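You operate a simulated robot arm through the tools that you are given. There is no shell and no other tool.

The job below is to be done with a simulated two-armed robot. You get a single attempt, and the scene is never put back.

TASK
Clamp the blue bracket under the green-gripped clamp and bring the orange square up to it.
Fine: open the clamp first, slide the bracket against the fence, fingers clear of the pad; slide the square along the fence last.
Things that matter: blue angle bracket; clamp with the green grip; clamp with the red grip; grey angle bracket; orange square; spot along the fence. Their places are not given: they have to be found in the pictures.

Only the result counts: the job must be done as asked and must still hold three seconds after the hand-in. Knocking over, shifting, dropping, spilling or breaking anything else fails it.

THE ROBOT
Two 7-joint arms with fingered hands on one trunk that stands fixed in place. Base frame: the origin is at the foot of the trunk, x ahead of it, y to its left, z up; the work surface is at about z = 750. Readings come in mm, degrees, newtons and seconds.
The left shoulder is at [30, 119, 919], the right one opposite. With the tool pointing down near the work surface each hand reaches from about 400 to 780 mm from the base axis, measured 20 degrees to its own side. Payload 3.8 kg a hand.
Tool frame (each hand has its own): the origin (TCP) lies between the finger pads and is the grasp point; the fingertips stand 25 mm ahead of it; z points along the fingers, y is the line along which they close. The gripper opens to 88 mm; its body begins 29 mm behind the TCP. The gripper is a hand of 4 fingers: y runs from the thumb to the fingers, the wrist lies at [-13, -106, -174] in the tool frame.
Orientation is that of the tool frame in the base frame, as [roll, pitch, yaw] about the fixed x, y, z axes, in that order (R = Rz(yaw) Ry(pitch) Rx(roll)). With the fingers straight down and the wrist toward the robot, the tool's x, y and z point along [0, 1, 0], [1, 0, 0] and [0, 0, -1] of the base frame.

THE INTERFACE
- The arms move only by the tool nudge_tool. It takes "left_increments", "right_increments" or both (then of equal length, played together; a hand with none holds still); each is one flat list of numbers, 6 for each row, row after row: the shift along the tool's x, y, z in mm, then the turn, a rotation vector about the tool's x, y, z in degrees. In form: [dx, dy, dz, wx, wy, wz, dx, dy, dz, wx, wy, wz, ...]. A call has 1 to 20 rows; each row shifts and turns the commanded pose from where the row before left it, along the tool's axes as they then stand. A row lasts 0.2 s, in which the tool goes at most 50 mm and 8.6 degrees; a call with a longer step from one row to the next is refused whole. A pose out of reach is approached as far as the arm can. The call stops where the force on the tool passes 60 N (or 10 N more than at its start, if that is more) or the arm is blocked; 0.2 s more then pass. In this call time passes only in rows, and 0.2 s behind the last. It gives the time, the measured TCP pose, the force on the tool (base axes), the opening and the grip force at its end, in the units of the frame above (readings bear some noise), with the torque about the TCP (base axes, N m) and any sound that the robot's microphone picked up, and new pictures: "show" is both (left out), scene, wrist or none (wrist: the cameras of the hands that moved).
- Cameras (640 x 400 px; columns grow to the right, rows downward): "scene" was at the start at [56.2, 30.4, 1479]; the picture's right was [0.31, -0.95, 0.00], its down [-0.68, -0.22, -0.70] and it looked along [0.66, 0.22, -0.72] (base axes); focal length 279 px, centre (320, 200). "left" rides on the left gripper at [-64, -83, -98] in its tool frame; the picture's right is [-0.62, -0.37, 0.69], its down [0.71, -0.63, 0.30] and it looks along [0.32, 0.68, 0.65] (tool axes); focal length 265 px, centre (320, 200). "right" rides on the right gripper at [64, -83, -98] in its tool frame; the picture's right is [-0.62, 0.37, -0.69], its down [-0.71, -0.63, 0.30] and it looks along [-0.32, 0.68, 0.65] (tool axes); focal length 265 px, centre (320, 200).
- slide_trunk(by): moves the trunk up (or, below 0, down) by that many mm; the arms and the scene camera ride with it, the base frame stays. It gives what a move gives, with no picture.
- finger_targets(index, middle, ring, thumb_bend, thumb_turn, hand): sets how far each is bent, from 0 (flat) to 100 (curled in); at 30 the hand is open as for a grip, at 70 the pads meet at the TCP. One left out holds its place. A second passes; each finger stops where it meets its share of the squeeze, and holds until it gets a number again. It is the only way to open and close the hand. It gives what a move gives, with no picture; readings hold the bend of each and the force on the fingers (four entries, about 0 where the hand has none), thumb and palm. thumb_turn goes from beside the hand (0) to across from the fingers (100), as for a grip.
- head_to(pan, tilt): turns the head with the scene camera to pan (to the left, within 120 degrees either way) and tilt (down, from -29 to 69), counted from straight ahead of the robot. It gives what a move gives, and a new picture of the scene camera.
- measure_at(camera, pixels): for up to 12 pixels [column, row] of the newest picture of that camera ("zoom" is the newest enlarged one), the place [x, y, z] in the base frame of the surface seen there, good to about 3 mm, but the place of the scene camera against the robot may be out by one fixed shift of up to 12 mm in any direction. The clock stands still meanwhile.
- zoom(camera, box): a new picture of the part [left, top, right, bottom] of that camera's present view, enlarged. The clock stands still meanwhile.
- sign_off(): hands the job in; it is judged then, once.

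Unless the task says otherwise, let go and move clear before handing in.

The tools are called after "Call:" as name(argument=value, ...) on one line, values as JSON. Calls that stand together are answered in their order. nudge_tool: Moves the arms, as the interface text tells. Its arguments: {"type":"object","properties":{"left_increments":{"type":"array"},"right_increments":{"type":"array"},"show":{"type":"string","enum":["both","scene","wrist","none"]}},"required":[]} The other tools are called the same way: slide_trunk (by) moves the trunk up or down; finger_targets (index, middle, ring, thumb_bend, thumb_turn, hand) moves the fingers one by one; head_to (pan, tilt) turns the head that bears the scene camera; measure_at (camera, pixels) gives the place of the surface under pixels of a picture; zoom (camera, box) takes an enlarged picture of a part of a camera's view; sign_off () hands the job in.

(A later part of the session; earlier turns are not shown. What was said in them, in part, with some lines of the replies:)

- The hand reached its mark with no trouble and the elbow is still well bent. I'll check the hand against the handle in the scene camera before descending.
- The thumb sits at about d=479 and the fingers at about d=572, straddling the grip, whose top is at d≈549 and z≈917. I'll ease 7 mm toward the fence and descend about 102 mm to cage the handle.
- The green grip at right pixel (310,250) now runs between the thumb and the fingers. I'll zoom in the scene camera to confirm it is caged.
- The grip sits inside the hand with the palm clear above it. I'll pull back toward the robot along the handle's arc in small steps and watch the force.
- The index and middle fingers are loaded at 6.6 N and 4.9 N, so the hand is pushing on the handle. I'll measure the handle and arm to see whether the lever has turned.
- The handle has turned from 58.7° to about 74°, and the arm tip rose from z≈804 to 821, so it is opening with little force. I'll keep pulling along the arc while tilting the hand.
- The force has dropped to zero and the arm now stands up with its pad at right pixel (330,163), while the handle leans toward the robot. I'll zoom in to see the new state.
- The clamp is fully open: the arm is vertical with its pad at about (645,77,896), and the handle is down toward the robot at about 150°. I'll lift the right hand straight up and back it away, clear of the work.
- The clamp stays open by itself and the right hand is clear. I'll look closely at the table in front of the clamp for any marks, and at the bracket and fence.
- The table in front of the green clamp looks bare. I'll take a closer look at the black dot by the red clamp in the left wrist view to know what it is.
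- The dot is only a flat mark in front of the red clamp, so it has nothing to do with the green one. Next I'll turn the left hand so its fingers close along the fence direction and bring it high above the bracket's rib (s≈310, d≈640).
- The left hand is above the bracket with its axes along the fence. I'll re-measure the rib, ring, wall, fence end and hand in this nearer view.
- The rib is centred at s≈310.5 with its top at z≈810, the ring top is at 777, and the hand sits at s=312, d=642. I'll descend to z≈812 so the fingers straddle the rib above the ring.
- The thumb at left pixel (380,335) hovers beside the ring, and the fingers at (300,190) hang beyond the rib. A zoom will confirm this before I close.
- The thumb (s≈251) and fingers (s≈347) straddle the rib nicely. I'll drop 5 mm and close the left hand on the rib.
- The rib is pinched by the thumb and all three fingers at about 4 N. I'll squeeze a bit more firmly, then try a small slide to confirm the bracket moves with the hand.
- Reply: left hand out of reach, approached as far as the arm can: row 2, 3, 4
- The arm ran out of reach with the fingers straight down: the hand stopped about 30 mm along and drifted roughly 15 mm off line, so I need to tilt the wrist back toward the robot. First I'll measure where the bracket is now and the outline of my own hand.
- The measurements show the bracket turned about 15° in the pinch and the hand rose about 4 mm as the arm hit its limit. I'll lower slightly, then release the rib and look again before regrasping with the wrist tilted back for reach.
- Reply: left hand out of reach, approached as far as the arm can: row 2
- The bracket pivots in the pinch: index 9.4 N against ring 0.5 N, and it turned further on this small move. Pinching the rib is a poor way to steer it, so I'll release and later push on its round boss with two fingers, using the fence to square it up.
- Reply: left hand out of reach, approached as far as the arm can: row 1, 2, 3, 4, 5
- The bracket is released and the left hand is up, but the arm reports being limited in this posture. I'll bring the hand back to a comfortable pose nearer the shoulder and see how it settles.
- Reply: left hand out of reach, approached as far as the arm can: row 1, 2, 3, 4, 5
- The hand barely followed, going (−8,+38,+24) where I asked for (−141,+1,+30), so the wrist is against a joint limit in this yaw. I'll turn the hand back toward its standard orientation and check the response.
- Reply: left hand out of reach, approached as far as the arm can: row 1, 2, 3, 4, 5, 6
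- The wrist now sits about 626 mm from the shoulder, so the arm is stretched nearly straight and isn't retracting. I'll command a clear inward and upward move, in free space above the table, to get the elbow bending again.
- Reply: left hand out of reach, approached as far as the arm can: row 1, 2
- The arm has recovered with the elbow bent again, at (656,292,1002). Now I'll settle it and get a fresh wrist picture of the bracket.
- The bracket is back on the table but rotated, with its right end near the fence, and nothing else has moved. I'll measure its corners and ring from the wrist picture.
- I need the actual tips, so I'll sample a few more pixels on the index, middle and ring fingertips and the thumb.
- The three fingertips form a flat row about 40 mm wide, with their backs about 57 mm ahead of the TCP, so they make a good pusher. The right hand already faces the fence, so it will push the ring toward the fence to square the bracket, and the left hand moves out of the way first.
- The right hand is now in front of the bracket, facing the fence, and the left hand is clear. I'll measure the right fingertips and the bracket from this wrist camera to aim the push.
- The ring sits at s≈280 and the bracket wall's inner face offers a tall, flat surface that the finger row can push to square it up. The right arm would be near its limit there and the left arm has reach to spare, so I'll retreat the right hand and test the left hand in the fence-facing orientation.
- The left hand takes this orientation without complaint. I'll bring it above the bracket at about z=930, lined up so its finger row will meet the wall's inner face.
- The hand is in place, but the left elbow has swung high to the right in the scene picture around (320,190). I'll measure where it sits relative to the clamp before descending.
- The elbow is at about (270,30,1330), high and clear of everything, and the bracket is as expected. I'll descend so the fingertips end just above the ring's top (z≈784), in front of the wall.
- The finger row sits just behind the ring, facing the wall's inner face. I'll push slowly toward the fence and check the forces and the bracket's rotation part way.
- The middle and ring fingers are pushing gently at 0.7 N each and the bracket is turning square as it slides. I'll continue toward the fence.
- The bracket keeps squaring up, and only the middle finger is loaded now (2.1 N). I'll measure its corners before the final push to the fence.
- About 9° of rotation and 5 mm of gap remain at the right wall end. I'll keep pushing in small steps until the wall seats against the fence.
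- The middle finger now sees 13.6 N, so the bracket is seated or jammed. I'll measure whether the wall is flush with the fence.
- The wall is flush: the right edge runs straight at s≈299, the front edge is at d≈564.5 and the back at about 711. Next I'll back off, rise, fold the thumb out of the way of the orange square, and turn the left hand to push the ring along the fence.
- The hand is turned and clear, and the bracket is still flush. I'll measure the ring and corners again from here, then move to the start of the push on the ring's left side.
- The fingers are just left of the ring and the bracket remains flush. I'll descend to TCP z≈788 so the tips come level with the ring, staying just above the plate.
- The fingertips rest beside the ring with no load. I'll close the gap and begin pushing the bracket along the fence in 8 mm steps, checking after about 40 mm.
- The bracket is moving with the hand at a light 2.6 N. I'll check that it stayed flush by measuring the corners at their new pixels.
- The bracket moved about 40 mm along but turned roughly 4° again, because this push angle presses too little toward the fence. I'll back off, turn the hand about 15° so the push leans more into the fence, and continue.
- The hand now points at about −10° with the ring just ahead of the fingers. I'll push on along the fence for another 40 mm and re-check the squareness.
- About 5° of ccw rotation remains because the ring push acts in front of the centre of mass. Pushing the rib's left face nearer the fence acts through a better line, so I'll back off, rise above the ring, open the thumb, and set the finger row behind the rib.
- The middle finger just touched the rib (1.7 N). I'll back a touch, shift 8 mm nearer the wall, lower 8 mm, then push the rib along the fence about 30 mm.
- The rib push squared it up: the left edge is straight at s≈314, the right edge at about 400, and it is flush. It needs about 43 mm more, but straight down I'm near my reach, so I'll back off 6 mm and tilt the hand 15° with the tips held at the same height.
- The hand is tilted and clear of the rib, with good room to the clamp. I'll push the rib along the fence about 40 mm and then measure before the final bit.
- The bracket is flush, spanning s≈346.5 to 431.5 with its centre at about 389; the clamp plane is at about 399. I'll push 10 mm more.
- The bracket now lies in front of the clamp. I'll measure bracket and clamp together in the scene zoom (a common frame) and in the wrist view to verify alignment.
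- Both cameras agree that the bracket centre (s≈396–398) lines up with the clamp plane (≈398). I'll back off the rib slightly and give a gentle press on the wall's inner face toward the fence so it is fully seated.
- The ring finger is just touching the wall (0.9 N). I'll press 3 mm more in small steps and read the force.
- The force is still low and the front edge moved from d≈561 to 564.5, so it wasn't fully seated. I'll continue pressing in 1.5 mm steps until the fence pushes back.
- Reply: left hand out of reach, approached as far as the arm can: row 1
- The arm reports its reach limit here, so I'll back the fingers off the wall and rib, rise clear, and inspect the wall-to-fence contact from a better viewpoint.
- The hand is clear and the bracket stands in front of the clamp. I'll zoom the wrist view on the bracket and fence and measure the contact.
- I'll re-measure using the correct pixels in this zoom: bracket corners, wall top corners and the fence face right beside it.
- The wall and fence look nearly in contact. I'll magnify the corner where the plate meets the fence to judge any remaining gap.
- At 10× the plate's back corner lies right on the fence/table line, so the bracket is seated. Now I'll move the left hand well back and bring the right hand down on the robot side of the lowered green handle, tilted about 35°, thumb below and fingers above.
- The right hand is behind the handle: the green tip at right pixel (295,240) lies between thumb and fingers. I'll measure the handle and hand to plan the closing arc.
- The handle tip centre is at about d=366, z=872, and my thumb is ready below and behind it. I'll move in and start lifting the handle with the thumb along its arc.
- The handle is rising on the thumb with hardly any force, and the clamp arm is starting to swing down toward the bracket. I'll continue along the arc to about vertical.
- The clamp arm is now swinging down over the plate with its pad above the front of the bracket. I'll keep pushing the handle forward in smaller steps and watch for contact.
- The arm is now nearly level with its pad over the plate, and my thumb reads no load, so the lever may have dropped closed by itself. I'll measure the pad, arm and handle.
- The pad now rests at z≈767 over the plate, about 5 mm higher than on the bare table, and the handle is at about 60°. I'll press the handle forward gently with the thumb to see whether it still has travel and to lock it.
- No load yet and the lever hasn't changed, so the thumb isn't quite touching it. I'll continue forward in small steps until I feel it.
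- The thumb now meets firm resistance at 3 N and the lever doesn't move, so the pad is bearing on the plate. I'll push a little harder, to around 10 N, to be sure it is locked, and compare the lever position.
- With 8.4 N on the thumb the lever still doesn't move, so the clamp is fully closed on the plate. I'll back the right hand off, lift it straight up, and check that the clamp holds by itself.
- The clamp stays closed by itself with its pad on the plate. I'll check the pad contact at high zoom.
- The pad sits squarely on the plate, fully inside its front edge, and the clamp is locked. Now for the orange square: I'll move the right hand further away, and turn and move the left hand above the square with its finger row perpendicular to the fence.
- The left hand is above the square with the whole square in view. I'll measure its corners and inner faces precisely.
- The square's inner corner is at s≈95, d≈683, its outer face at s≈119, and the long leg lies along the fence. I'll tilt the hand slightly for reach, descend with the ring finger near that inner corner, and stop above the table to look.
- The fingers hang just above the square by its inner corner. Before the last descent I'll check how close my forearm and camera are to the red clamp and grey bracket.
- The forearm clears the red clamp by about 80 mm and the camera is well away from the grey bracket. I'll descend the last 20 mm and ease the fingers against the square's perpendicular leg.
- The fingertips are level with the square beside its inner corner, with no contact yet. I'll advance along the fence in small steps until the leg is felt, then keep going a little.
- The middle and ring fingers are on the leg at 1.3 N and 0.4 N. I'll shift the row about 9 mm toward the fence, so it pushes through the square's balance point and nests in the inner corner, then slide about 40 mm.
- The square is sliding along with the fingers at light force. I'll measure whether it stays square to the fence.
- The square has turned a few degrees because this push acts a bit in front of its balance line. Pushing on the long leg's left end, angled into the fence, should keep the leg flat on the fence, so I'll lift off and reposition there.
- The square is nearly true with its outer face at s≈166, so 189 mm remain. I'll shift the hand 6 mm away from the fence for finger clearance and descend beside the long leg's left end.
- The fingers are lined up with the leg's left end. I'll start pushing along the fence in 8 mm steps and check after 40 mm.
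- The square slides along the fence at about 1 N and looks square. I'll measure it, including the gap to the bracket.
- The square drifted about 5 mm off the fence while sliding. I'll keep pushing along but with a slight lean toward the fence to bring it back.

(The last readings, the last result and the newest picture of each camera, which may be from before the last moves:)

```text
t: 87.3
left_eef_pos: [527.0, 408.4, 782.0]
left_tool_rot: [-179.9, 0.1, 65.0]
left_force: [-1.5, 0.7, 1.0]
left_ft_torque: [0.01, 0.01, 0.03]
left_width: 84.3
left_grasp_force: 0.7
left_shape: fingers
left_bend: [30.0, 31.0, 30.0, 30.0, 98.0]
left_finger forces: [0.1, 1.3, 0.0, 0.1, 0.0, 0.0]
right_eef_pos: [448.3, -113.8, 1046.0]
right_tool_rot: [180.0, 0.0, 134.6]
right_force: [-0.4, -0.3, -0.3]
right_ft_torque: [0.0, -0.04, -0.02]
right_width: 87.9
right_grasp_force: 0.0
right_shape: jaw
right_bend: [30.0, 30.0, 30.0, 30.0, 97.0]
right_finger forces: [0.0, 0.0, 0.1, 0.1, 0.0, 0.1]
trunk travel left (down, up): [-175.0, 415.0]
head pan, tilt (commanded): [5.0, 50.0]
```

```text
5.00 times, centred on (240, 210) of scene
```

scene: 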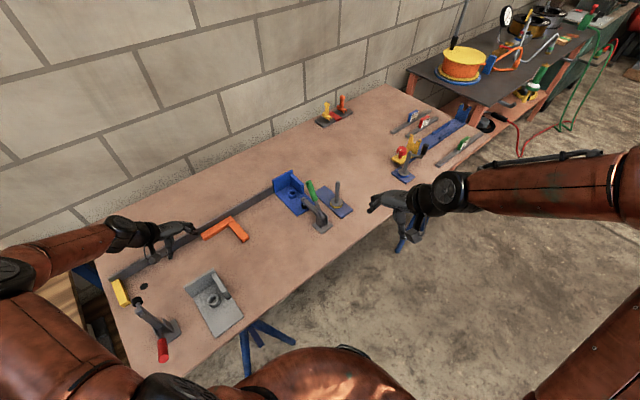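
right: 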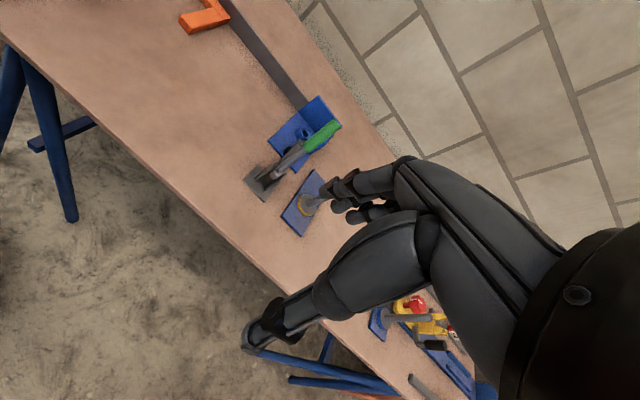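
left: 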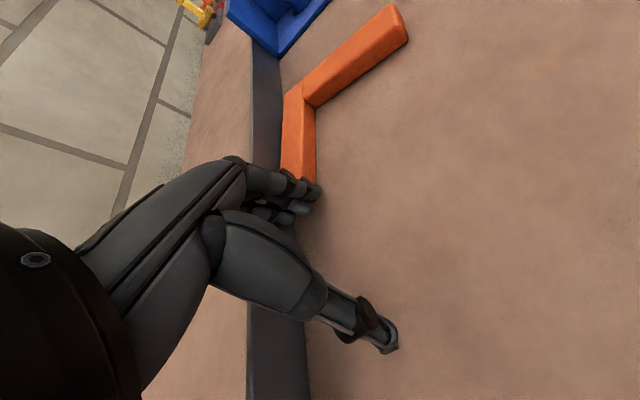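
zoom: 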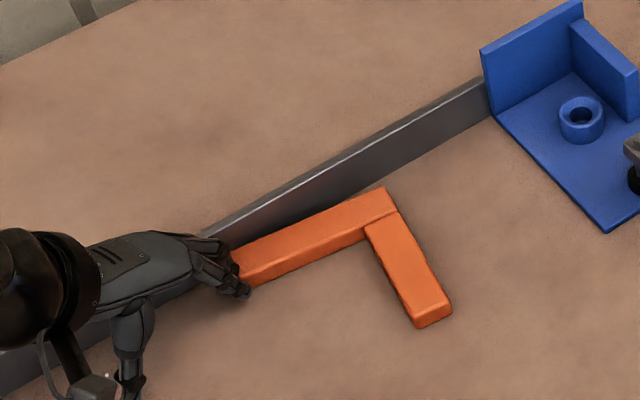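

The long leg's corner end has now swung off the fence, since pushing only its left end turns it. Nesting a finger in the inner corner and pushing both along and into the fence is the balanced option, so I'll lift off, and measure the square's pose to line that up.

Call:
nudge_tool(left_increments=[0, -10, 0, 0, 0, 0, 0, -5, -20, 0, 0, 0, 0, 0, -30, 0, 0, 0, 0, 0, 0, 0, 0, 6.8, 0, 0, 0, 0, 0, 6.8, 0, 0, 0, 0, 0, 6.8, 0, 0, 0, 0, 5, 0, 0, 0, 0, 0, 5, 0, 0, 0, 0, 0, 0, 0], show="wrist")

Call:
zoom(camera="left", box=[220, 0, 480, 240])

```text
t: 89.3
left_eef_pos: [513.7, 416.5, 833.1]
left_tool_rot: [180.0, -10.0, 44.6]
left_force: [0.1, 0.9, 0.2]
left_ft_torque: [-0.01, -0.01, -0.02]
left_width: 84.5
left_grasp_force: 0.1
left_shape: fingers
left_bend: [30.0, 30.0, 30.0, 30.0, 98.0]
left_finger forces: [0.0, 0.0, 0.0, 0.0, 0.0, 0.0]
right_eef_pos: [449.5, -116.0, 1046.5]
right_tool_rot: [179.9, 0.0, 134.6]
right_force: [0.2, -0.1, 0.4]
right_ft_torque: [-0.02, -0.02, -0.01]
right_width: 87.9
right_grasp_force: 0.1
right_shape: jaw
right_bend: [30.0, 30.0, 30.0, 30.0, 97.0]
right_finger forces: [0.0, 0.1, 0.0, 0.0, 0.0, 0.0]
trunk travel left (down, up): [-175.0, 415.0]
head pan, tilt (commanded): [5.0, 50.0]
```

left: 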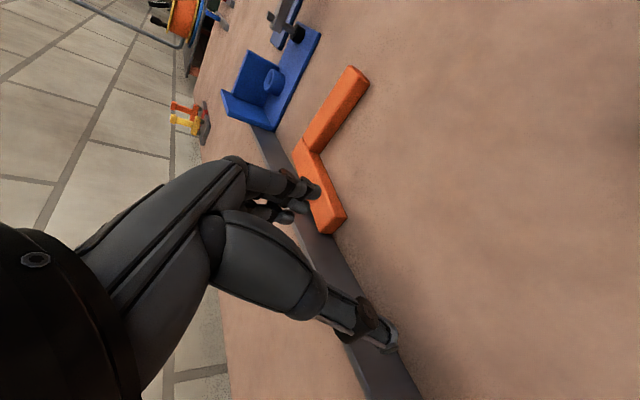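

```text
1.67 times, centred on (350, 120) of left
```

zoom: 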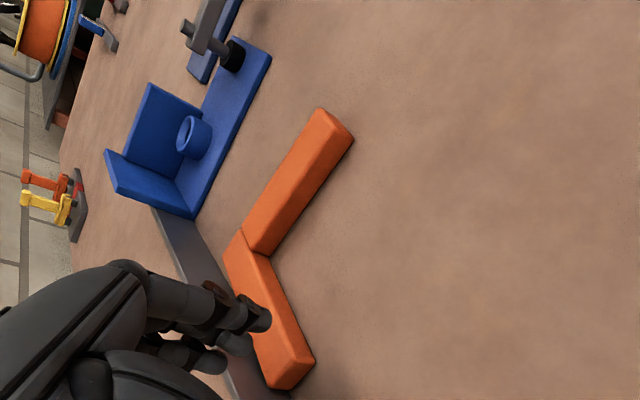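

Call:
measure_at(camera="left", pixels=[[294, 150], [304, 138], [351, 68], [367, 84], [309, 152], [317, 153], [345, 213], [330, 233], [335, 190], [330, 95], [335, 130], [262, 128]])

```text
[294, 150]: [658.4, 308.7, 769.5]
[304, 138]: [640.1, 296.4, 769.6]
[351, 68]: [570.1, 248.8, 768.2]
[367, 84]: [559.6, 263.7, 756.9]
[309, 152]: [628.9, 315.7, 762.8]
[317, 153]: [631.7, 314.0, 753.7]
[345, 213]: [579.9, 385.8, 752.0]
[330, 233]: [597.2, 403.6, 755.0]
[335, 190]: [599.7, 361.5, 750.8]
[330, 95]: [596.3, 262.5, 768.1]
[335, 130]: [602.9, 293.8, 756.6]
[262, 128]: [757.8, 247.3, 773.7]
```

The square is turned about 10° clockwise with its left end at the fence, its corner about 24 mm off, and 113 mm still to go. I'll place the fingers inside its inner corner and press the long leg back to the fence.

Call:
nudge_tool(left_increments=[-6.65, 20.5, -1.2, 0, 0, 0, -6.65, 20.5, -1.2, 0, 0, 0, -6.65, 20.5, -1.2, 0, 0, 0, -6.65, 20.5, -1.2, 0, 0, 0, -3.5, 0, 19.7, 0, 0, 0, -3.5, 0, 19.7, 0, 0, 0, -1.9, 0, 10.8, 0, 0, 0], show="wrist")

Call:
zoom(camera="left", box=[220, 40, 440, 260])

```text
t: 90.9
left_eef_pos: [552.0, 338.3, 781.9]
left_tool_rot: [-179.9, -10.0, 44.6]
left_force: [0.2, 0.0, -0.8]
left_ft_torque: [0.01, 0.01, -0.01]
left_width: 84.6
left_grasp_force: 0.0
left_shape: fingers
left_bend: [30.0, 30.0, 30.0, 30.0, 98.0]
left_finger forces: [0.1, 0.1, 0.0, 0.1, 0.0, 0.0]
right_eef_pos: [447.9, -114.3, 1046.2]
right_tool_rot: [-179.9, 0.0, 134.6]
right_force: [-0.6, 0.5, 0.1]
right_ft_torque: [-0.01, -0.01, 0.0]
right_width: 87.8
right_grasp_force: 0.1
right_shape: jaw
right_bend: [30.0, 30.0, 30.0, 30.0, 97.0]
right_finger forces: [0.0, 0.1, 0.1, 0.1, 0.0, 0.0]
trunk travel left (down, up): [-175.0, 415.0]
head pan, tilt (commanded): [5.0, 50.0]
```

left: 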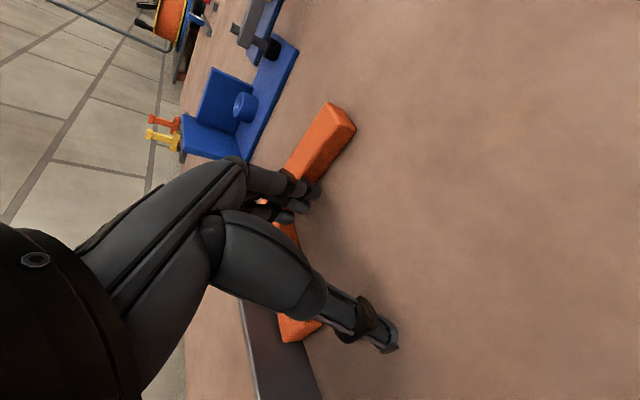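

```text
1.82 times, centred on (330, 150) of left
```

zoom: 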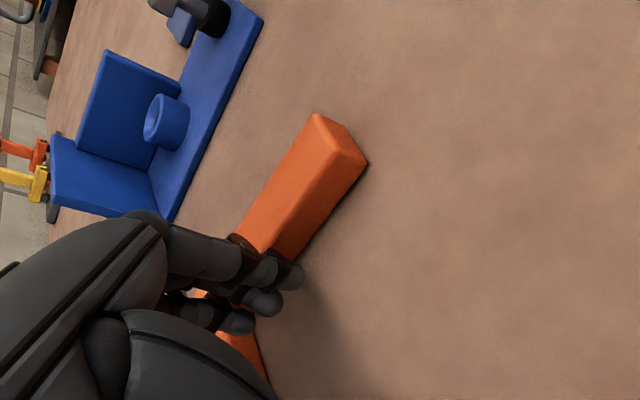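

The fingers are in the inner corner as planned. I'll push toward the fence about 22 mm to swing the long leg back against it.

Call:
nudge_tool(left_increments=[4.9, 0, 0.87, 0, 0, 0, 4.9, 0, 0.87, 0, 0, 0, 4.9, 0, 0.87, 0, 0, 0, 4.9, 0, 0.87, 0, 0, 0, 2, 0, 0.35, 0, 0, 0], show="wrist")

Call:
zoom(camera="left", box=[220, 40, 440, 260])

Call:
zoom(camera="scene", box=[180, 160, 320, 260])

```text
t: 92.1
left_eef_pos: [568.2, 352.9, 782.1]
left_tool_rot: [-179.9, -10.1, 44.6]
left_force: [-1.2, -1.4, 0.4]
left_ft_torque: [-0.01, 0.01, -0.11]
left_width: 84.6
left_grasp_force: 0.9
left_shape: fingers
left_bend: [30.0, 30.0, 30.0, 30.0, 98.0]
left_finger forces: [0.1, 0.0, 1.7, 0.0, 0.0, 0.1]
right_eef_pos: [448.5, -114.3, 1045.4]
right_tool_rot: [-179.9, 0.0, 134.6]
right_force: [0.3, 0.7, 0.6]
right_ft_torque: [-0.02, 0.03, 0.0]
right_width: 88.1
right_grasp_force: 0.0
right_shape: jaw
right_bend: [30.0, 30.0, 30.0, 30.0, 97.0]
right_finger forces: [0.0, 0.0, 0.0, 0.1, 0.0, 0.2]
trunk travel left (down, up): [-175.0, 415.0]
head pan, tilt (commanded): [5.0, 50.0]
```

left: 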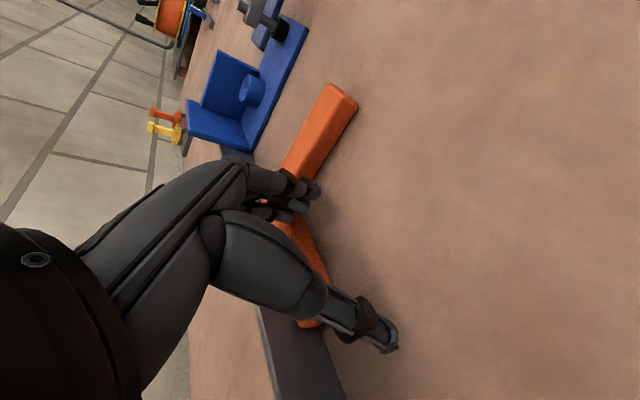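

```text
1.82 times, centred on (330, 150) of left
```

zoom: 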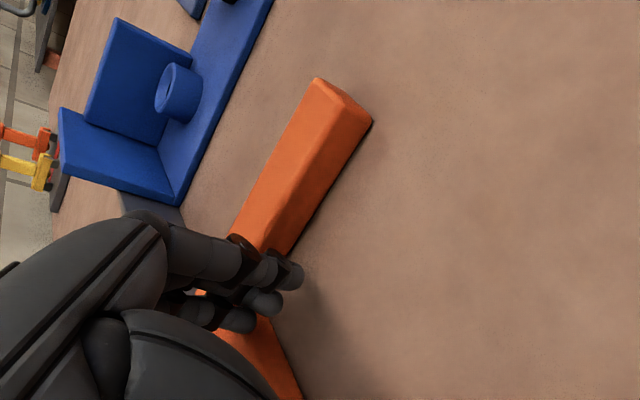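

```text
4.00 times, centred on (250, 210) of scene
```

zoom: 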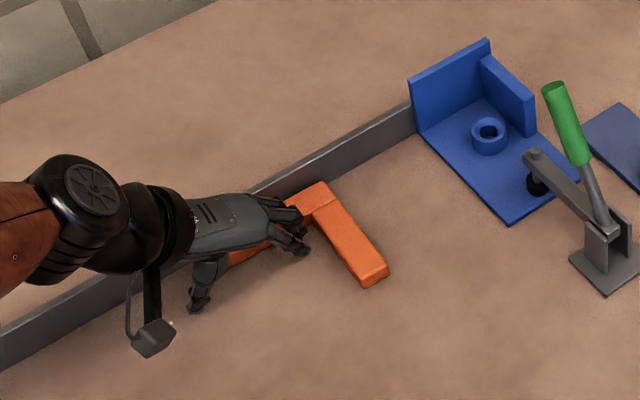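

The long leg is nearly back on the fence. I'll press 4 mm more to seat it and measure.

Call:
nudge_tool(left_increments=[2, 0, 0.35, 0, 0, 0, 2, 0, 0.35, 0, 0, 0], show="wrist")

Call:
measure_at(camera="left", pixels=[[334, 85], [357, 104], [320, 110], [300, 140], [345, 125], [330, 150], [322, 322], [296, 320], [310, 245], [248, 140]])

```text
t: 92.7
left_eef_pos: [571.5, 356.2, 782.2]
left_tool_rot: [-179.9, -10.1, 44.6]
left_force: [-2.0, -1.5, 0.0]
left_ft_torque: [-0.02, 0.02, -0.14]
left_width: 84.8
left_grasp_force: 1.1
left_shape: fingers
left_bend: [30.0, 30.0, 30.0, 30.0, 98.0]
left_finger forces: [0.0, 0.0, 2.6, 0.0, 0.0, 0.1]
right_eef_pos: [449.2, -114.9, 1045.2]
right_tool_rot: [179.9, -0.2, 134.7]
right_force: [0.8, 0.0, 0.7]
right_ft_torque: [-0.03, 0.01, 0.0]
right_width: 87.8
right_grasp_force: 0.1
right_shape: jaw
right_bend: [30.0, 30.0, 30.0, 30.0, 97.0]
right_finger forces: [0.0, 0.0, 0.0, 0.0, 0.0, 0.0]
trunk travel left (down, up): [-175.0, 415.0]
head pan, tilt (commanded): [5.0, 50.0]
```

left: 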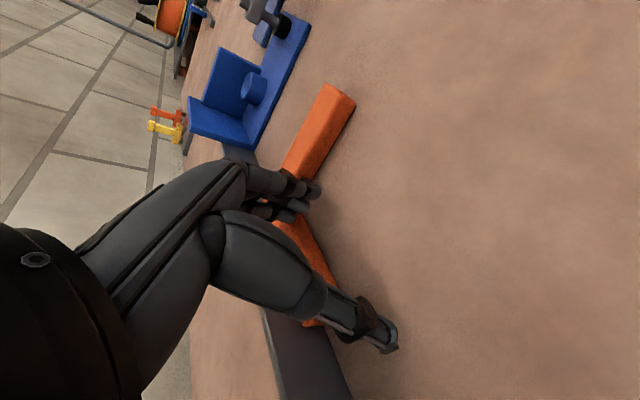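

```text
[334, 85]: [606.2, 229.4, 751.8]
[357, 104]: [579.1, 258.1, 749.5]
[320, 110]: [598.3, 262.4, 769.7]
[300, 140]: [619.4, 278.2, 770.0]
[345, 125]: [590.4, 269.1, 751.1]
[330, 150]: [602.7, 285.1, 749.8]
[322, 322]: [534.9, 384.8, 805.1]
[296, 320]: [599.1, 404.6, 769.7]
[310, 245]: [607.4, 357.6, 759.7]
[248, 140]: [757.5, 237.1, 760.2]
```

I'll zoom in to pick the square's edges properly in the new picture.

Call:
zoom(camera="left", box=[260, 70, 380, 150])

Call:
measure_at(camera="zoom", pixels=[[372, 78], [350, 115], [280, 250], [220, 340], [500, 160], [440, 260], [390, 330]])

```text
5.00 times, centred on (320, 110) of left
```

zoom: 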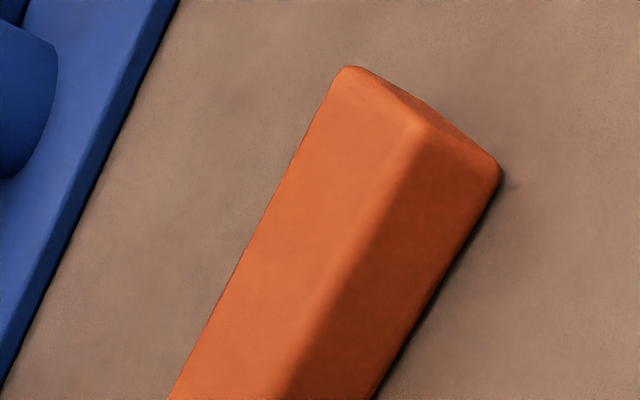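

```text
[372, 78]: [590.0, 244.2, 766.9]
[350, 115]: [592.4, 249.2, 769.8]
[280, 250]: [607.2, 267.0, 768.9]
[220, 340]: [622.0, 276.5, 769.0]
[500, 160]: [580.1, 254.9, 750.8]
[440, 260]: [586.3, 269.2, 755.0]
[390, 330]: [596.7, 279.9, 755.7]
```

The square is now true to within a degree or two and against the fence. With the ring finger still pressing lightly into the fence side, I'll slide along the fence about 70 mm.

Call:
nudge_tool(left_increments=[0, 8, 0, 0, 0, 0, 0, 8, 0, 0, 0, 0, 0.2, 8, 0, 0, 0, 0, 0.2, 8, 0, 0, 0, 0, 0.2, 8, 0, 0, 0, 0, 0.2, 8, 0, 0, 0, 0, 0.2, 8, 0, 0, 0, 0], show="wrist")

Call:
zoom(camera="left", box=[220, 40, 400, 200])

Call:
zoom(camera="scene", box=[200, 160, 320, 240])

```text
t: 94.3
left_eef_pos: [608.9, 317.4, 782.6]
left_tool_rot: [179.9, -10.0, 44.6]
left_force: [-4.0, 0.1, 2.8]
left_ft_torque: [-0.12, -0.06, -0.12]
left_width: 84.3
left_grasp_force: 3.2
left_shape: fingers
left_bend: [30.0, 31.0, 31.0, 30.0, 98.0]
left_finger forces: [0.1, 2.4, 4.1, 0.0, 0.0, 0.1]
right_eef_pos: [448.6, -115.3, 1046.2]
right_tool_rot: [179.9, 0.0, 134.6]
right_force: [0.7, 0.2, -0.7]
right_ft_torque: [0.0, -0.01, -0.01]
right_width: 87.9
right_grasp_force: 0.0
right_shape: jaw
right_bend: [30.0, 30.0, 30.0, 30.0, 97.0]
right_finger forces: [0.0, 0.1, 0.1, 0.0, 0.1, 0.0]
trunk travel left (down, up): [-175.0, 415.0]
head pan, tilt (commanded): [5.0, 50.0]
```

left: 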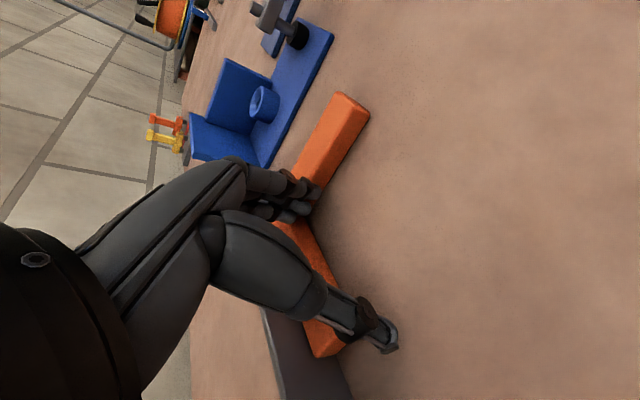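

```text
2.50 times, centred on (310, 120) of left
```

zoom: 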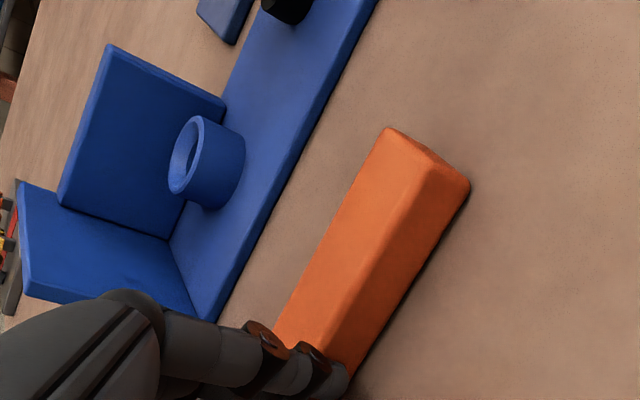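

```text
5.00 times, centred on (260, 200) of scene
```

zoom: 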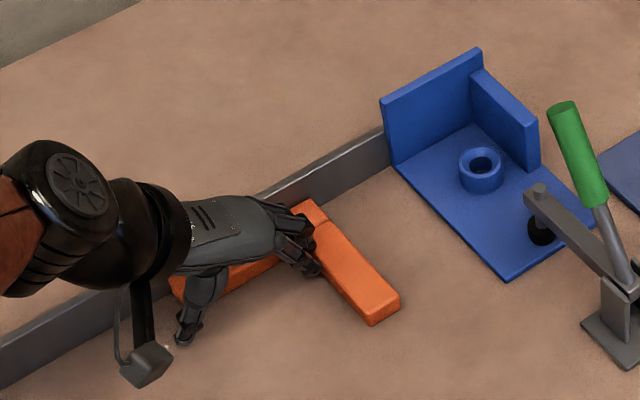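

The square slides true, with its leg parallel to the bracket edge and the push balanced along and into the fence. I'll continue another 56 mm.

Call:
nudge_tool(left_increments=[0, 8, 0, 0, 0, 0, 0, 8, 0, 0, 0, 0, 0.1, 8, 0, 0, 0, 0, 0.1, 8, 0, 0, 0, 0, 0.1, 8, 0, 0, 0, 0, 0.1, 8, 0, 0, 0, 0, 0.1, 8, 0, 0, 0, 0], show="wrist")

Call:
zoom(camera="left", box=[220, 40, 400, 200])

Call:
zoom(camera="scene", box=[220, 160, 320, 230])

```text
t: 95.9
left_eef_pos: [649.9, 277.7, 782.6]
left_tool_rot: [-180.0, -10.0, 44.6]
left_force: [-2.8, -2.0, -0.9]
left_ft_torque: [0.02, 0.06, -0.18]
left_width: 84.2
left_grasp_force: 1.7
left_shape: fingers
left_bend: [30.0, 31.0, 30.0, 30.0, 98.0]
left_finger forces: [0.1, 0.9, 3.4, 0.0, 0.1, 0.1]
right_eef_pos: [447.8, -116.0, 1045.2]
right_tool_rot: [-180.0, 0.0, 134.6]
right_force: [0.1, 0.8, -0.3]
right_ft_torque: [0.01, -0.01, 0.04]
right_width: 87.7
right_grasp_force: 0.0
right_shape: jaw
right_bend: [30.0, 30.0, 30.0, 30.0, 97.0]
right_finger forces: [0.0, 0.0, 0.0, 0.1, 0.1, 0.0]
trunk travel left (down, up): [-175.0, 415.0]
head pan, tilt (commanded): [5.0, 50.0]
```

left: 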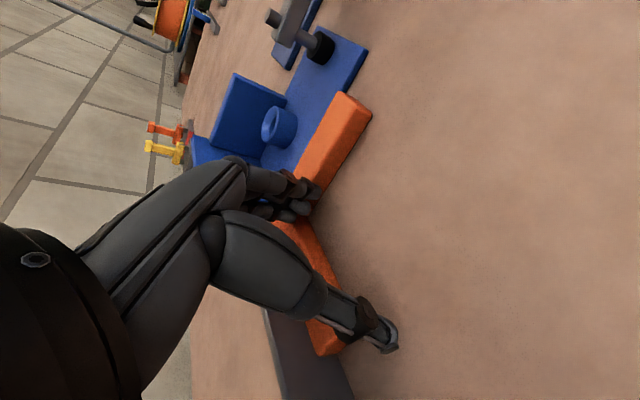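

```text
2.50 times, centred on (310, 120) of left
```

zoom: 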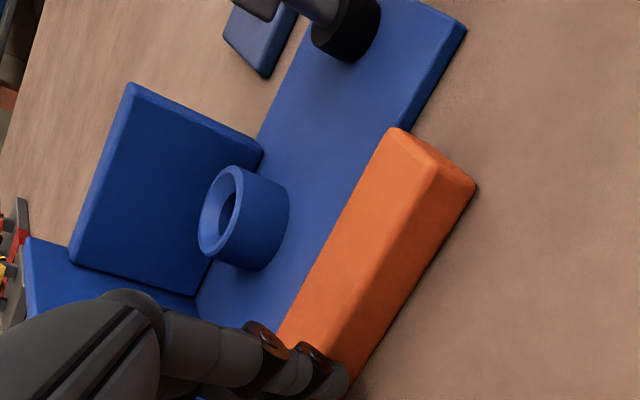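

```text
5.71 times, centred on (270, 195) of scene
```

zoom: 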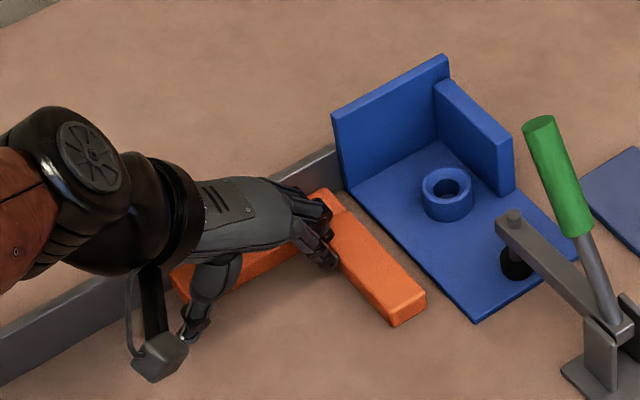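

Only a small gap to the bracket remains (roughly 15–20 mm). I'll approach in finer steps and watch for the contact force.

Call:
nudge_tool(left_increments=[0, 5, 0, 0, 0, 0, 0, 4, 0, 0, 0, 0, 0, 3, 0, 0, 0, 0], show="wrist")

Call:
zoom(camera="left", box=[240, 60, 400, 180])

Call:
zoom(camera="scene", box=[240, 170, 312, 220])

```text
t: 96.7
left_eef_pos: [659.5, 269.8, 784.3]
left_tool_rot: [180.0, -10.1, 44.6]
left_force: [-7.5, -0.5, 6.0]
left_ft_torque: [-0.13, -0.14, -0.25]
left_width: 83.7
left_grasp_force: 5.8
left_shape: fingers
left_bend: [31.0, 32.0, 31.0, 30.0, 98.0]
left_finger forces: [0.9, 4.0, 6.2, 0.1, 0.1, 0.1]
right_eef_pos: [448.6, -114.6, 1047.0]
right_tool_rot: [-180.0, 0.0, 134.6]
right_force: [-0.3, 0.1, 0.5]
right_ft_torque: [-0.04, -0.01, 0.01]
right_width: 88.1
right_grasp_force: 0.1
right_shape: jaw
right_bend: [30.0, 30.0, 30.0, 30.0, 97.0]
right_finger forces: [0.0, 0.0, 0.0, 0.0, 0.0, 0.0]
trunk travel left (down, up): [-175.0, 415.0]
head pan, tilt (commanded): [5.0, 50.0]
```

left: 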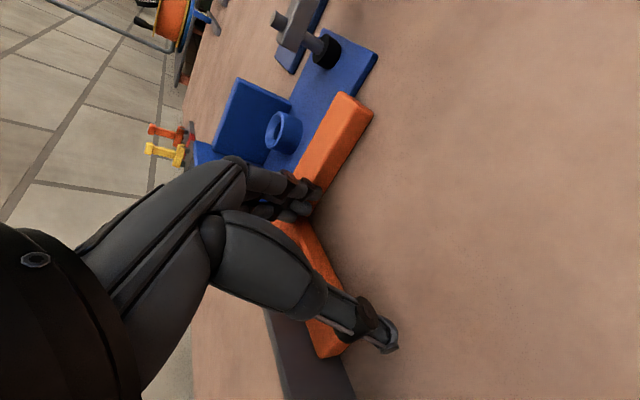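

```text
3.33 times, centred on (320, 120) of left
```

zoom: 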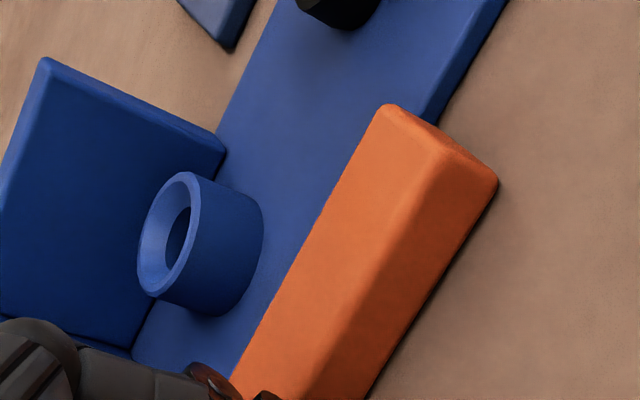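

```text
8.00 times, centred on (276, 195) of scene
```

zoom: 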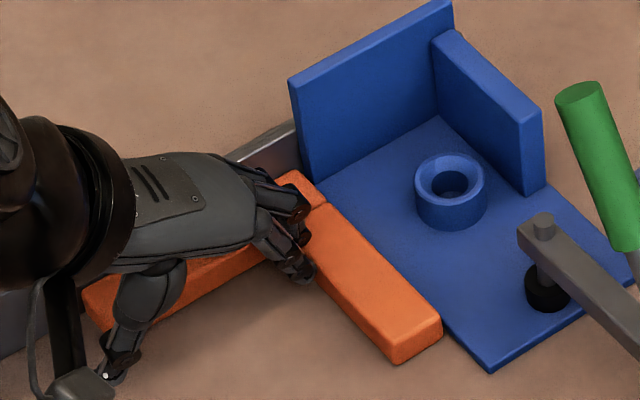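

The finger forces jumped to about 11 N in total and the leg lies along the bracket's edge, so contact looks made. I'll push 2 mm more to confirm that it doesn't move further.

Call:
nudge_tool(left_increments=[0, 1.5, 0, 0, 0, 0, 0, 1.5, 0, 0, 0, 0], show="wrist")

Call:
zoom(camera="left", box=[290, 60, 386, 120])

Call:
zoom(camera="scene", box=[264, 180, 312, 220])

```text
t: 97.3
left_eef_pos: [660.6, 267.3, 783.6]
left_tool_rot: [-179.9, -10.1, 44.8]
left_force: [-9.4, 1.8, 8.8]
left_ft_torque: [-0.18, -0.28, -0.17]
left_width: 83.0
left_grasp_force: 7.2
left_shape: fingers
left_bend: [31.0, 32.0, 31.0, 30.0, 98.0]
left_finger forces: [1.4, 4.8, 8.7, 0.1, 0.1, 0.0]
right_eef_pos: [447.4, -115.9, 1046.2]
right_tool_rot: [179.9, -0.1, 134.5]
right_force: [0.0, 0.0, 0.1]
right_ft_torque: [0.0, -0.04, -0.02]
right_width: 88.1
right_grasp_force: 0.0
right_shape: jaw
right_bend: [30.0, 30.0, 30.0, 30.0, 97.0]
right_finger forces: [0.0, 0.0, 0.0, 0.0, 0.0, 0.0]
trunk travel left (down, up): [-175.0, 415.0]
head pan, tilt (commanded): [5.0, 50.0]
```

left: 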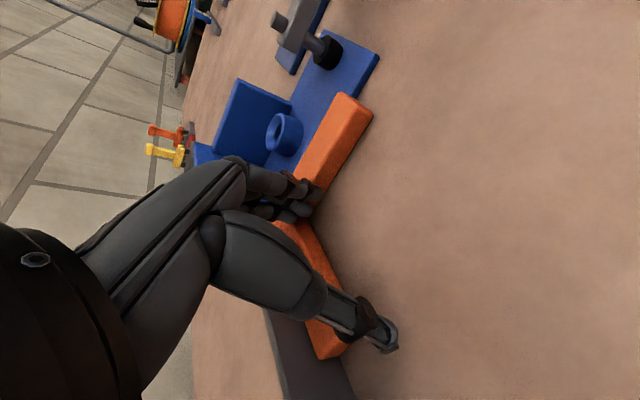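

```text
6.67 times, centred on (338, 90) of left
```

zoom: 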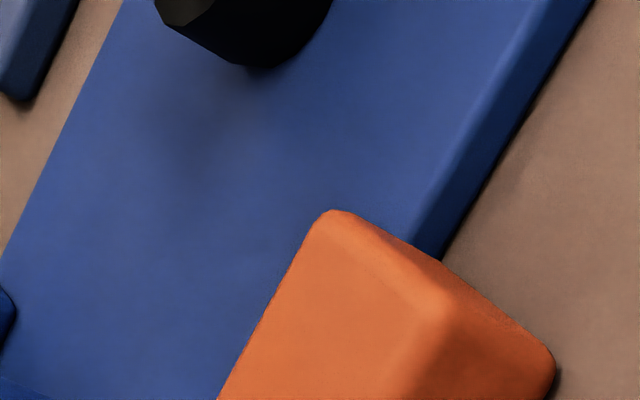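

```text
10.00 times, centred on (288, 200) of scene
```

zoom: 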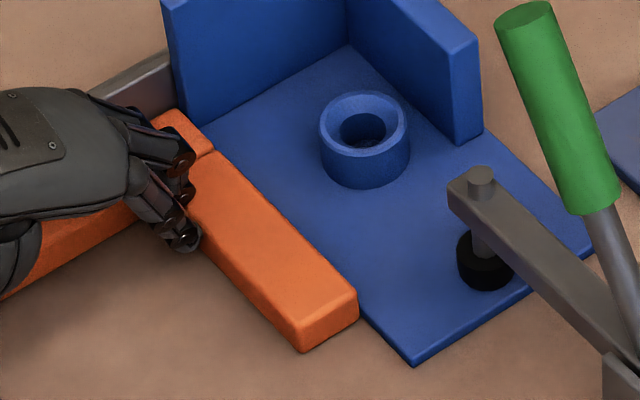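

The force rose to about 15 N with no further travel, so the square is firmly up against the bracket. I'll withdraw the fingers diagonally out of the corner, then lift clear and inspect.

Call:
nudge_tool(left_increments=[-2, -2, -0.35, 0, 0, 0, -4, -4, -0.7, 0, 0, 0, -5, -6, -0.9, 0, 0, 0, 2.6, 0, -15, 0, 0, 0, 4.3, 0, -25, 0, 0, 0, 5, -10, -30, 0, 0, 0, 5, -20, -30, 0, 0, 0, 0, -30, -10, 0, 0, 0], show="both")

Call:
zoom(camera="scene", box=[240, 170, 340, 240])

Call:
zoom(camera="left", box=[230, 60, 430, 260])

```text
t: 99.1
left_eef_pos: [599.4, 307.6, 893.3]
left_tool_rot: [179.9, -9.9, 44.6]
left_force: [0.0, -0.3, 0.5]
left_ft_torque: [0.02, -0.01, -0.04]
left_width: 84.5
left_grasp_force: 0.0
left_shape: fingers
left_bend: [30.0, 30.0, 30.0, 30.0, 98.0]
left_finger forces: [0.0, 0.0, 0.0, 0.1, 0.0, 0.0]
right_eef_pos: [448.2, -113.9, 1046.3]
right_tool_rot: [-180.0, 0.0, 134.6]
right_force: [-0.1, 0.1, 0.5]
right_ft_torque: [0.03, -0.01, 0.0]
right_width: 88.0
right_grasp_force: 0.0
right_shape: jaw
right_bend: [30.0, 30.0, 30.0, 30.0, 97.0]
right_finger forces: [0.1, 0.1, 0.1, 0.1, 0.1, 0.0]
trunk travel left (down, up): [-175.0, 415.0]
head pan, tilt (commanded): [5.0, 50.0]
```

scene: 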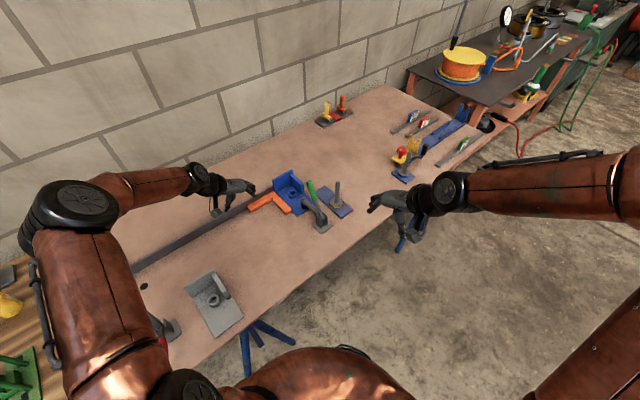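
left: 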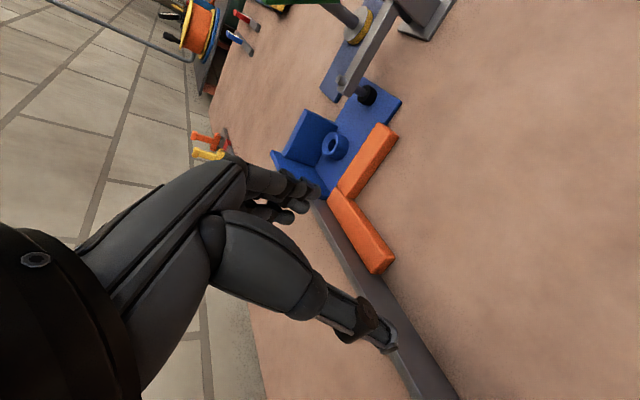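

```text
5.71 times, centred on (290, 205) of scene
```

zoom: 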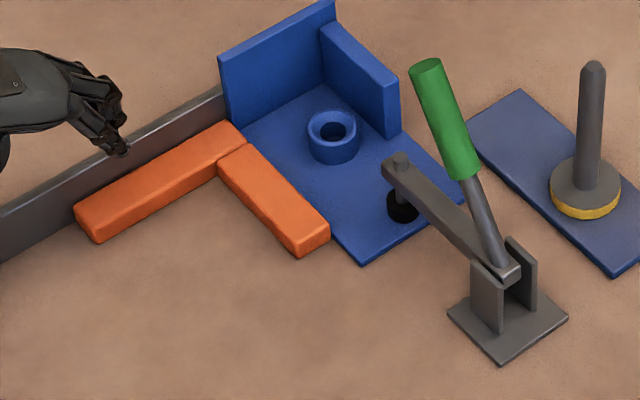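

```text
2.00 times, centred on (330, 160) of left
```

zoom: 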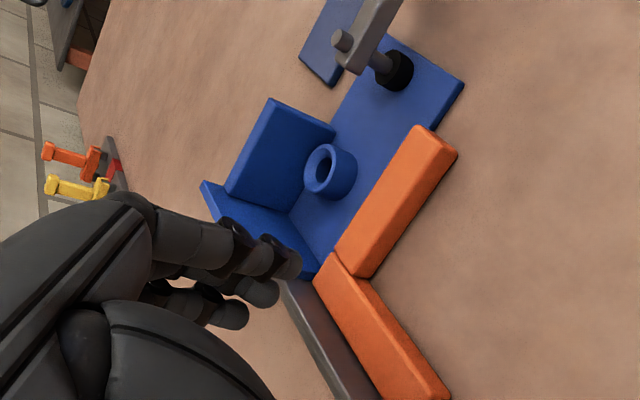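

The square sits against the bracket with its long leg along the fence. I'll zoom in on the contact lines and measure any remaining gaps.

Call:
zoom(camera="scene", box=[244, 186, 308, 226])

Call:
zoom(camera="left", box=[310, 110, 420, 290])

Call:
measure_at(camera="left", pixels=[[328, 197], [339, 190], [385, 126], [396, 136], [348, 197], [393, 259], [374, 271], [360, 160], [401, 101], [383, 82], [350, 230], [335, 208]])

```text
10.00 times, centred on (276, 206) of scene
```

zoom: 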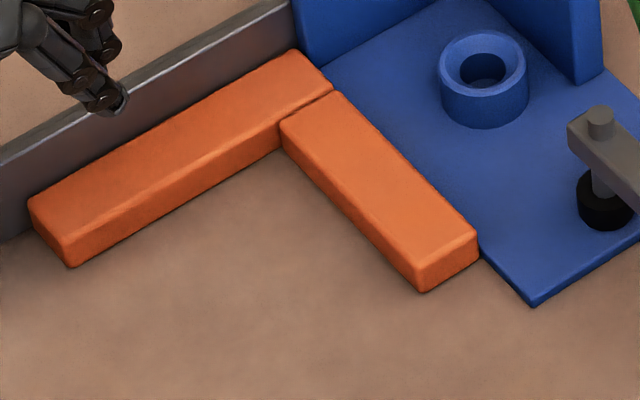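

```text
2.22 times, centred on (365, 200) of left
```

zoom: 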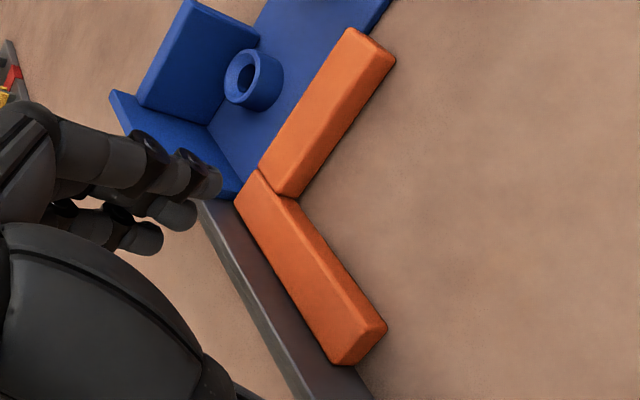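

```text
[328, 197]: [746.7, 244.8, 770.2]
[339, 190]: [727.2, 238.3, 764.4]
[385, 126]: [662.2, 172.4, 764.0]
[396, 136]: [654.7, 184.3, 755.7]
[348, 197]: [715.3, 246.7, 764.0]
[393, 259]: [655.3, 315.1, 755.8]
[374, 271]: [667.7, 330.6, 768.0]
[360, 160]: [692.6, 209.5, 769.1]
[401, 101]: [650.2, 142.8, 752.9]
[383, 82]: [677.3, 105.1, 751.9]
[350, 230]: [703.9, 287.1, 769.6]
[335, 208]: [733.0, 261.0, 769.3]
```

From these views there's no visible gap, but both look from the square's side. The right wrist camera looks from the bracket's side, so I'll use it to check for a hidden gap.

Call:
nudge_tool(right_increments=[0, 0, 0, 0, 0, 0], show="wrist")

Call:
zoom(camera="right", box=[220, 60, 360, 220])

Call:
measure_at(camera="left", pixels=[[379, 124], [374, 131], [366, 143], [352, 163], [343, 178], [338, 186], [333, 192], [329, 198], [398, 99], [391, 112]])

```text
t: 99.5
left_eef_pos: [598.5, 307.8, 893.0]
left_tool_rot: [-180.0, -10.1, 44.6]
left_force: [0.8, -0.3, -0.6]
left_ft_torque: [0.03, 0.02, 0.0]
left_width: 84.4
left_grasp_force: 0.1
left_shape: fingers
left_bend: [30.0, 30.0, 30.0, 30.0, 98.0]
left_finger forces: [0.1, 0.0, 0.0, 0.1, 0.0, 0.0]
right_eef_pos: [448.6, -115.3, 1046.4]
right_tool_rot: [-179.9, -0.1, 134.7]
right_force: [0.7, 0.6, -0.9]
right_ft_torque: [0.0, 0.0, 0.0]
right_width: 87.7
right_grasp_force: 0.0
right_shape: jaw
right_bend: [30.0, 30.0, 30.0, 30.0, 97.0]
right_finger forces: [0.0, 0.0, 0.1, 0.0, 0.0, 0.0]
trunk travel left (down, up): [-175.0, 415.0]
head pan, tilt (commanded): [5.0, 50.0]
```

right: 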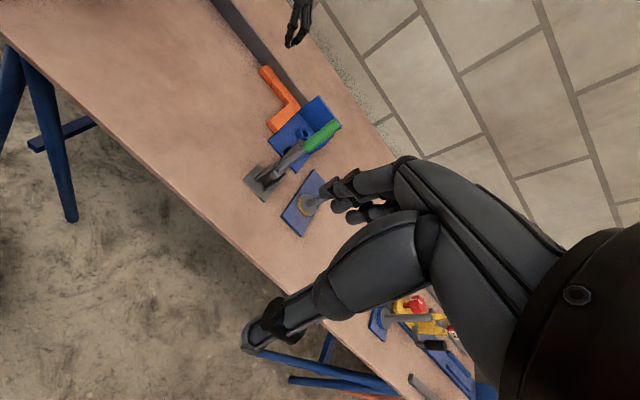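

```text
2.50 times, centred on (290, 140) of right
```

zoom: 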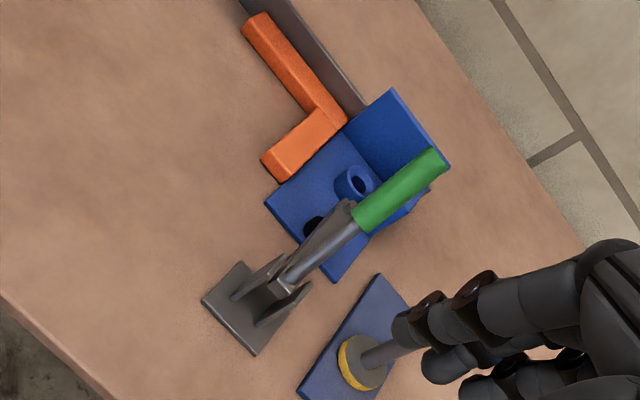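

```text
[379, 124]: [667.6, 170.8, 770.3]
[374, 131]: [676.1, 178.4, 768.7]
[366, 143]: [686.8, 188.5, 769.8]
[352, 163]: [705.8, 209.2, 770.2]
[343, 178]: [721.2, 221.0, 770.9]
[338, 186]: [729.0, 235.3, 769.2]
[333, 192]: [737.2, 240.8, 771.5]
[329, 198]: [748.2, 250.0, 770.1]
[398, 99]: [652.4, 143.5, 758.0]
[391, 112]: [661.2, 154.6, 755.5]
```

From the bracket's side I see no table between orange and blue. I'll magnify that seam further.

Call:
zoom(camera="right", box=[258, 92, 322, 140])

Call:
zoom(camera="left", box=[364, 100, 412, 150])

```text
8.33 times, centred on (290, 116) of right
```

zoom: 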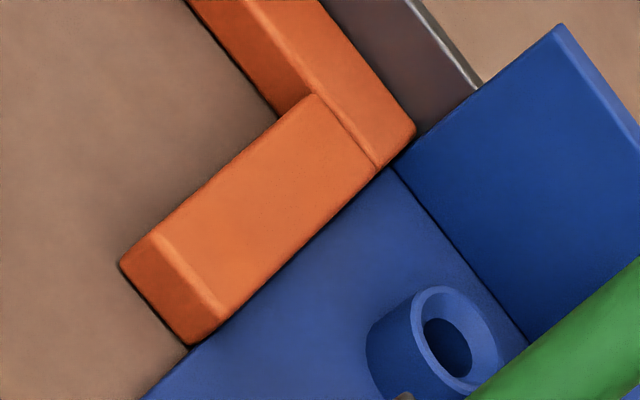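

```text
8.00 times, centred on (388, 125) of left
```

zoom: 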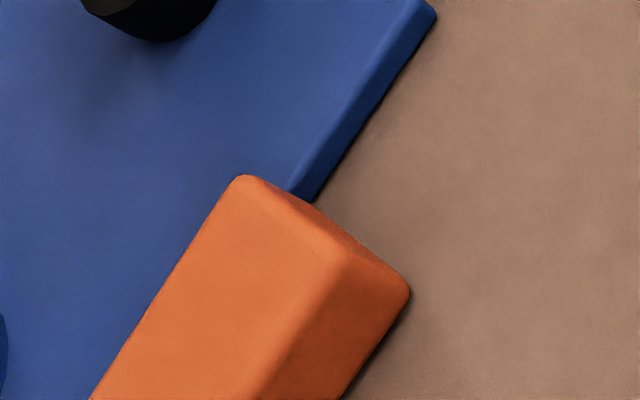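

Seen almost edge-on along the seam, orange and blue touch over the whole length, and the long leg is parallel to the fence and against it. I'll move the left hand well clear and make a final check of everything.

Call:
nudge_tool(left_increments=[4.3, -20, -24.6, 0, 0, 0, 4.3, -25, -24.6, 0, 0, 0, 4.3, -25, -24.6, 0, 0, 0, 0, -25, -10, 0, 0, 0, -10, -25, -10, 0, 0, 0, -10, -25, 0, 0, 0, 0], show="both")

Call:
zoom(camera="scene", box=[90, 150, 370, 370])

Call:
zoom(camera="scene", box=[240, 160, 360, 240])

```text
t: 100.9
left_eef_pos: [480.7, 396.7, 984.4]
left_tool_rot: [180.0, -10.0, 44.6]
left_force: [0.6, -0.5, -0.3]
left_ft_torque: [0.01, -0.02, 0.03]
left_width: 84.3
left_grasp_force: 0.1
left_shape: fingers
left_bend: [30.0, 30.0, 30.0, 30.0, 98.0]
left_finger forces: [0.0, 0.0, 0.0, 0.0, 0.0, 0.0]
right_eef_pos: [447.6, -113.8, 1045.0]
right_tool_rot: [-180.0, 0.0, 134.6]
right_force: [-0.6, -0.2, 0.5]
right_ft_torque: [0.02, 0.02, -0.01]
right_width: 88.0
right_grasp_force: 0.0
right_shape: jaw
right_bend: [30.0, 30.0, 30.0, 30.0, 97.0]
right_finger forces: [0.0, 0.0, 0.0, 0.0, 0.0, 0.0]
trunk travel left (down, up): [-175.0, 415.0]
head pan, tilt (commanded): [5.0, 50.0]
```

scene: 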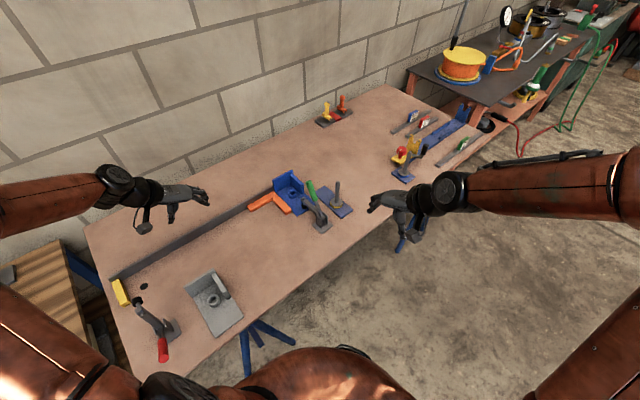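
left: 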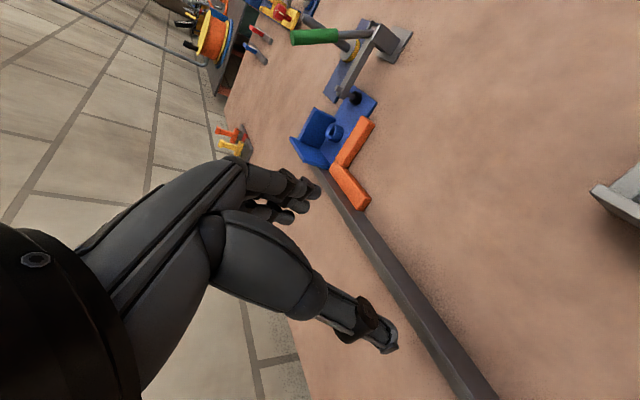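

```text
1.82 times, centred on (230, 260) of scene
```

zoom: 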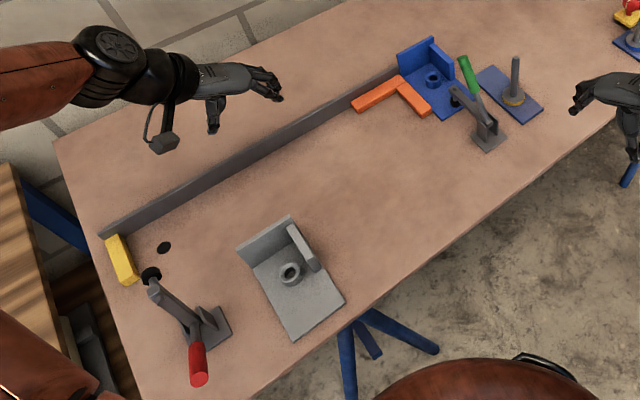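

```text
5.00 times, centred on (300, 200) of scene
```

zoom: 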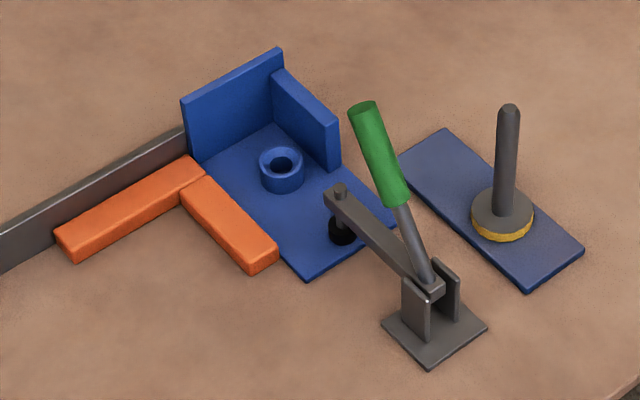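

The final pictures show the blue bracket flush to the fence under the closed green clamp, and the orange square against both the bracket and the fence. The red clamp, grey bracket, yellow stop and the rest are undisturbed and both hands are clear, so I'm handing in.

Call:
sign_off()

```text
The job is handed in.
```

The job is handed in. The blue bracket is clamped under the green-gripped clamp, and the orange square is up against it along the fence. I have not seen the judging result.

- **Clamp:** I opened it first and closed it after the bracket was placed. The lever did not move when I pushed it with about 8 N, and it stayed shut after I let go. The pad sits fully on the bracket's plate, about 13 mm in from the front edge.
- **Bracket:** It is centred on the clamp to within about 3 mm and sits against the fence as far as I could measure. Before clamping, I could only press it home lightly because the left arm reached its limit. The final position agrees with an earlier spot where it was clearly seated, to within 1–2 mm.
- **Square:** Seen almost edge-on, there is no visible gap between it and the bracket. Its long leg is parallel to the fence. I could not see that contact directly, but it held against a steady push into the fence.
- **Handling:** My first attempt to move the bracket, by gripping its rib, made it swivel in the hand and brought the left arm to its reach limit. I let go and pushed it into place instead. The square also turned a few times on the way and was straightened each time.

The red clamp, grey bracket, yellow stop and everything else on the table look undisturbed, and both hands are clear.

I took the "spot along the fence" to be the place in front of the green clamp. The only mark on the table was a black dot in front of the red clamp, which I treated as unrelated.
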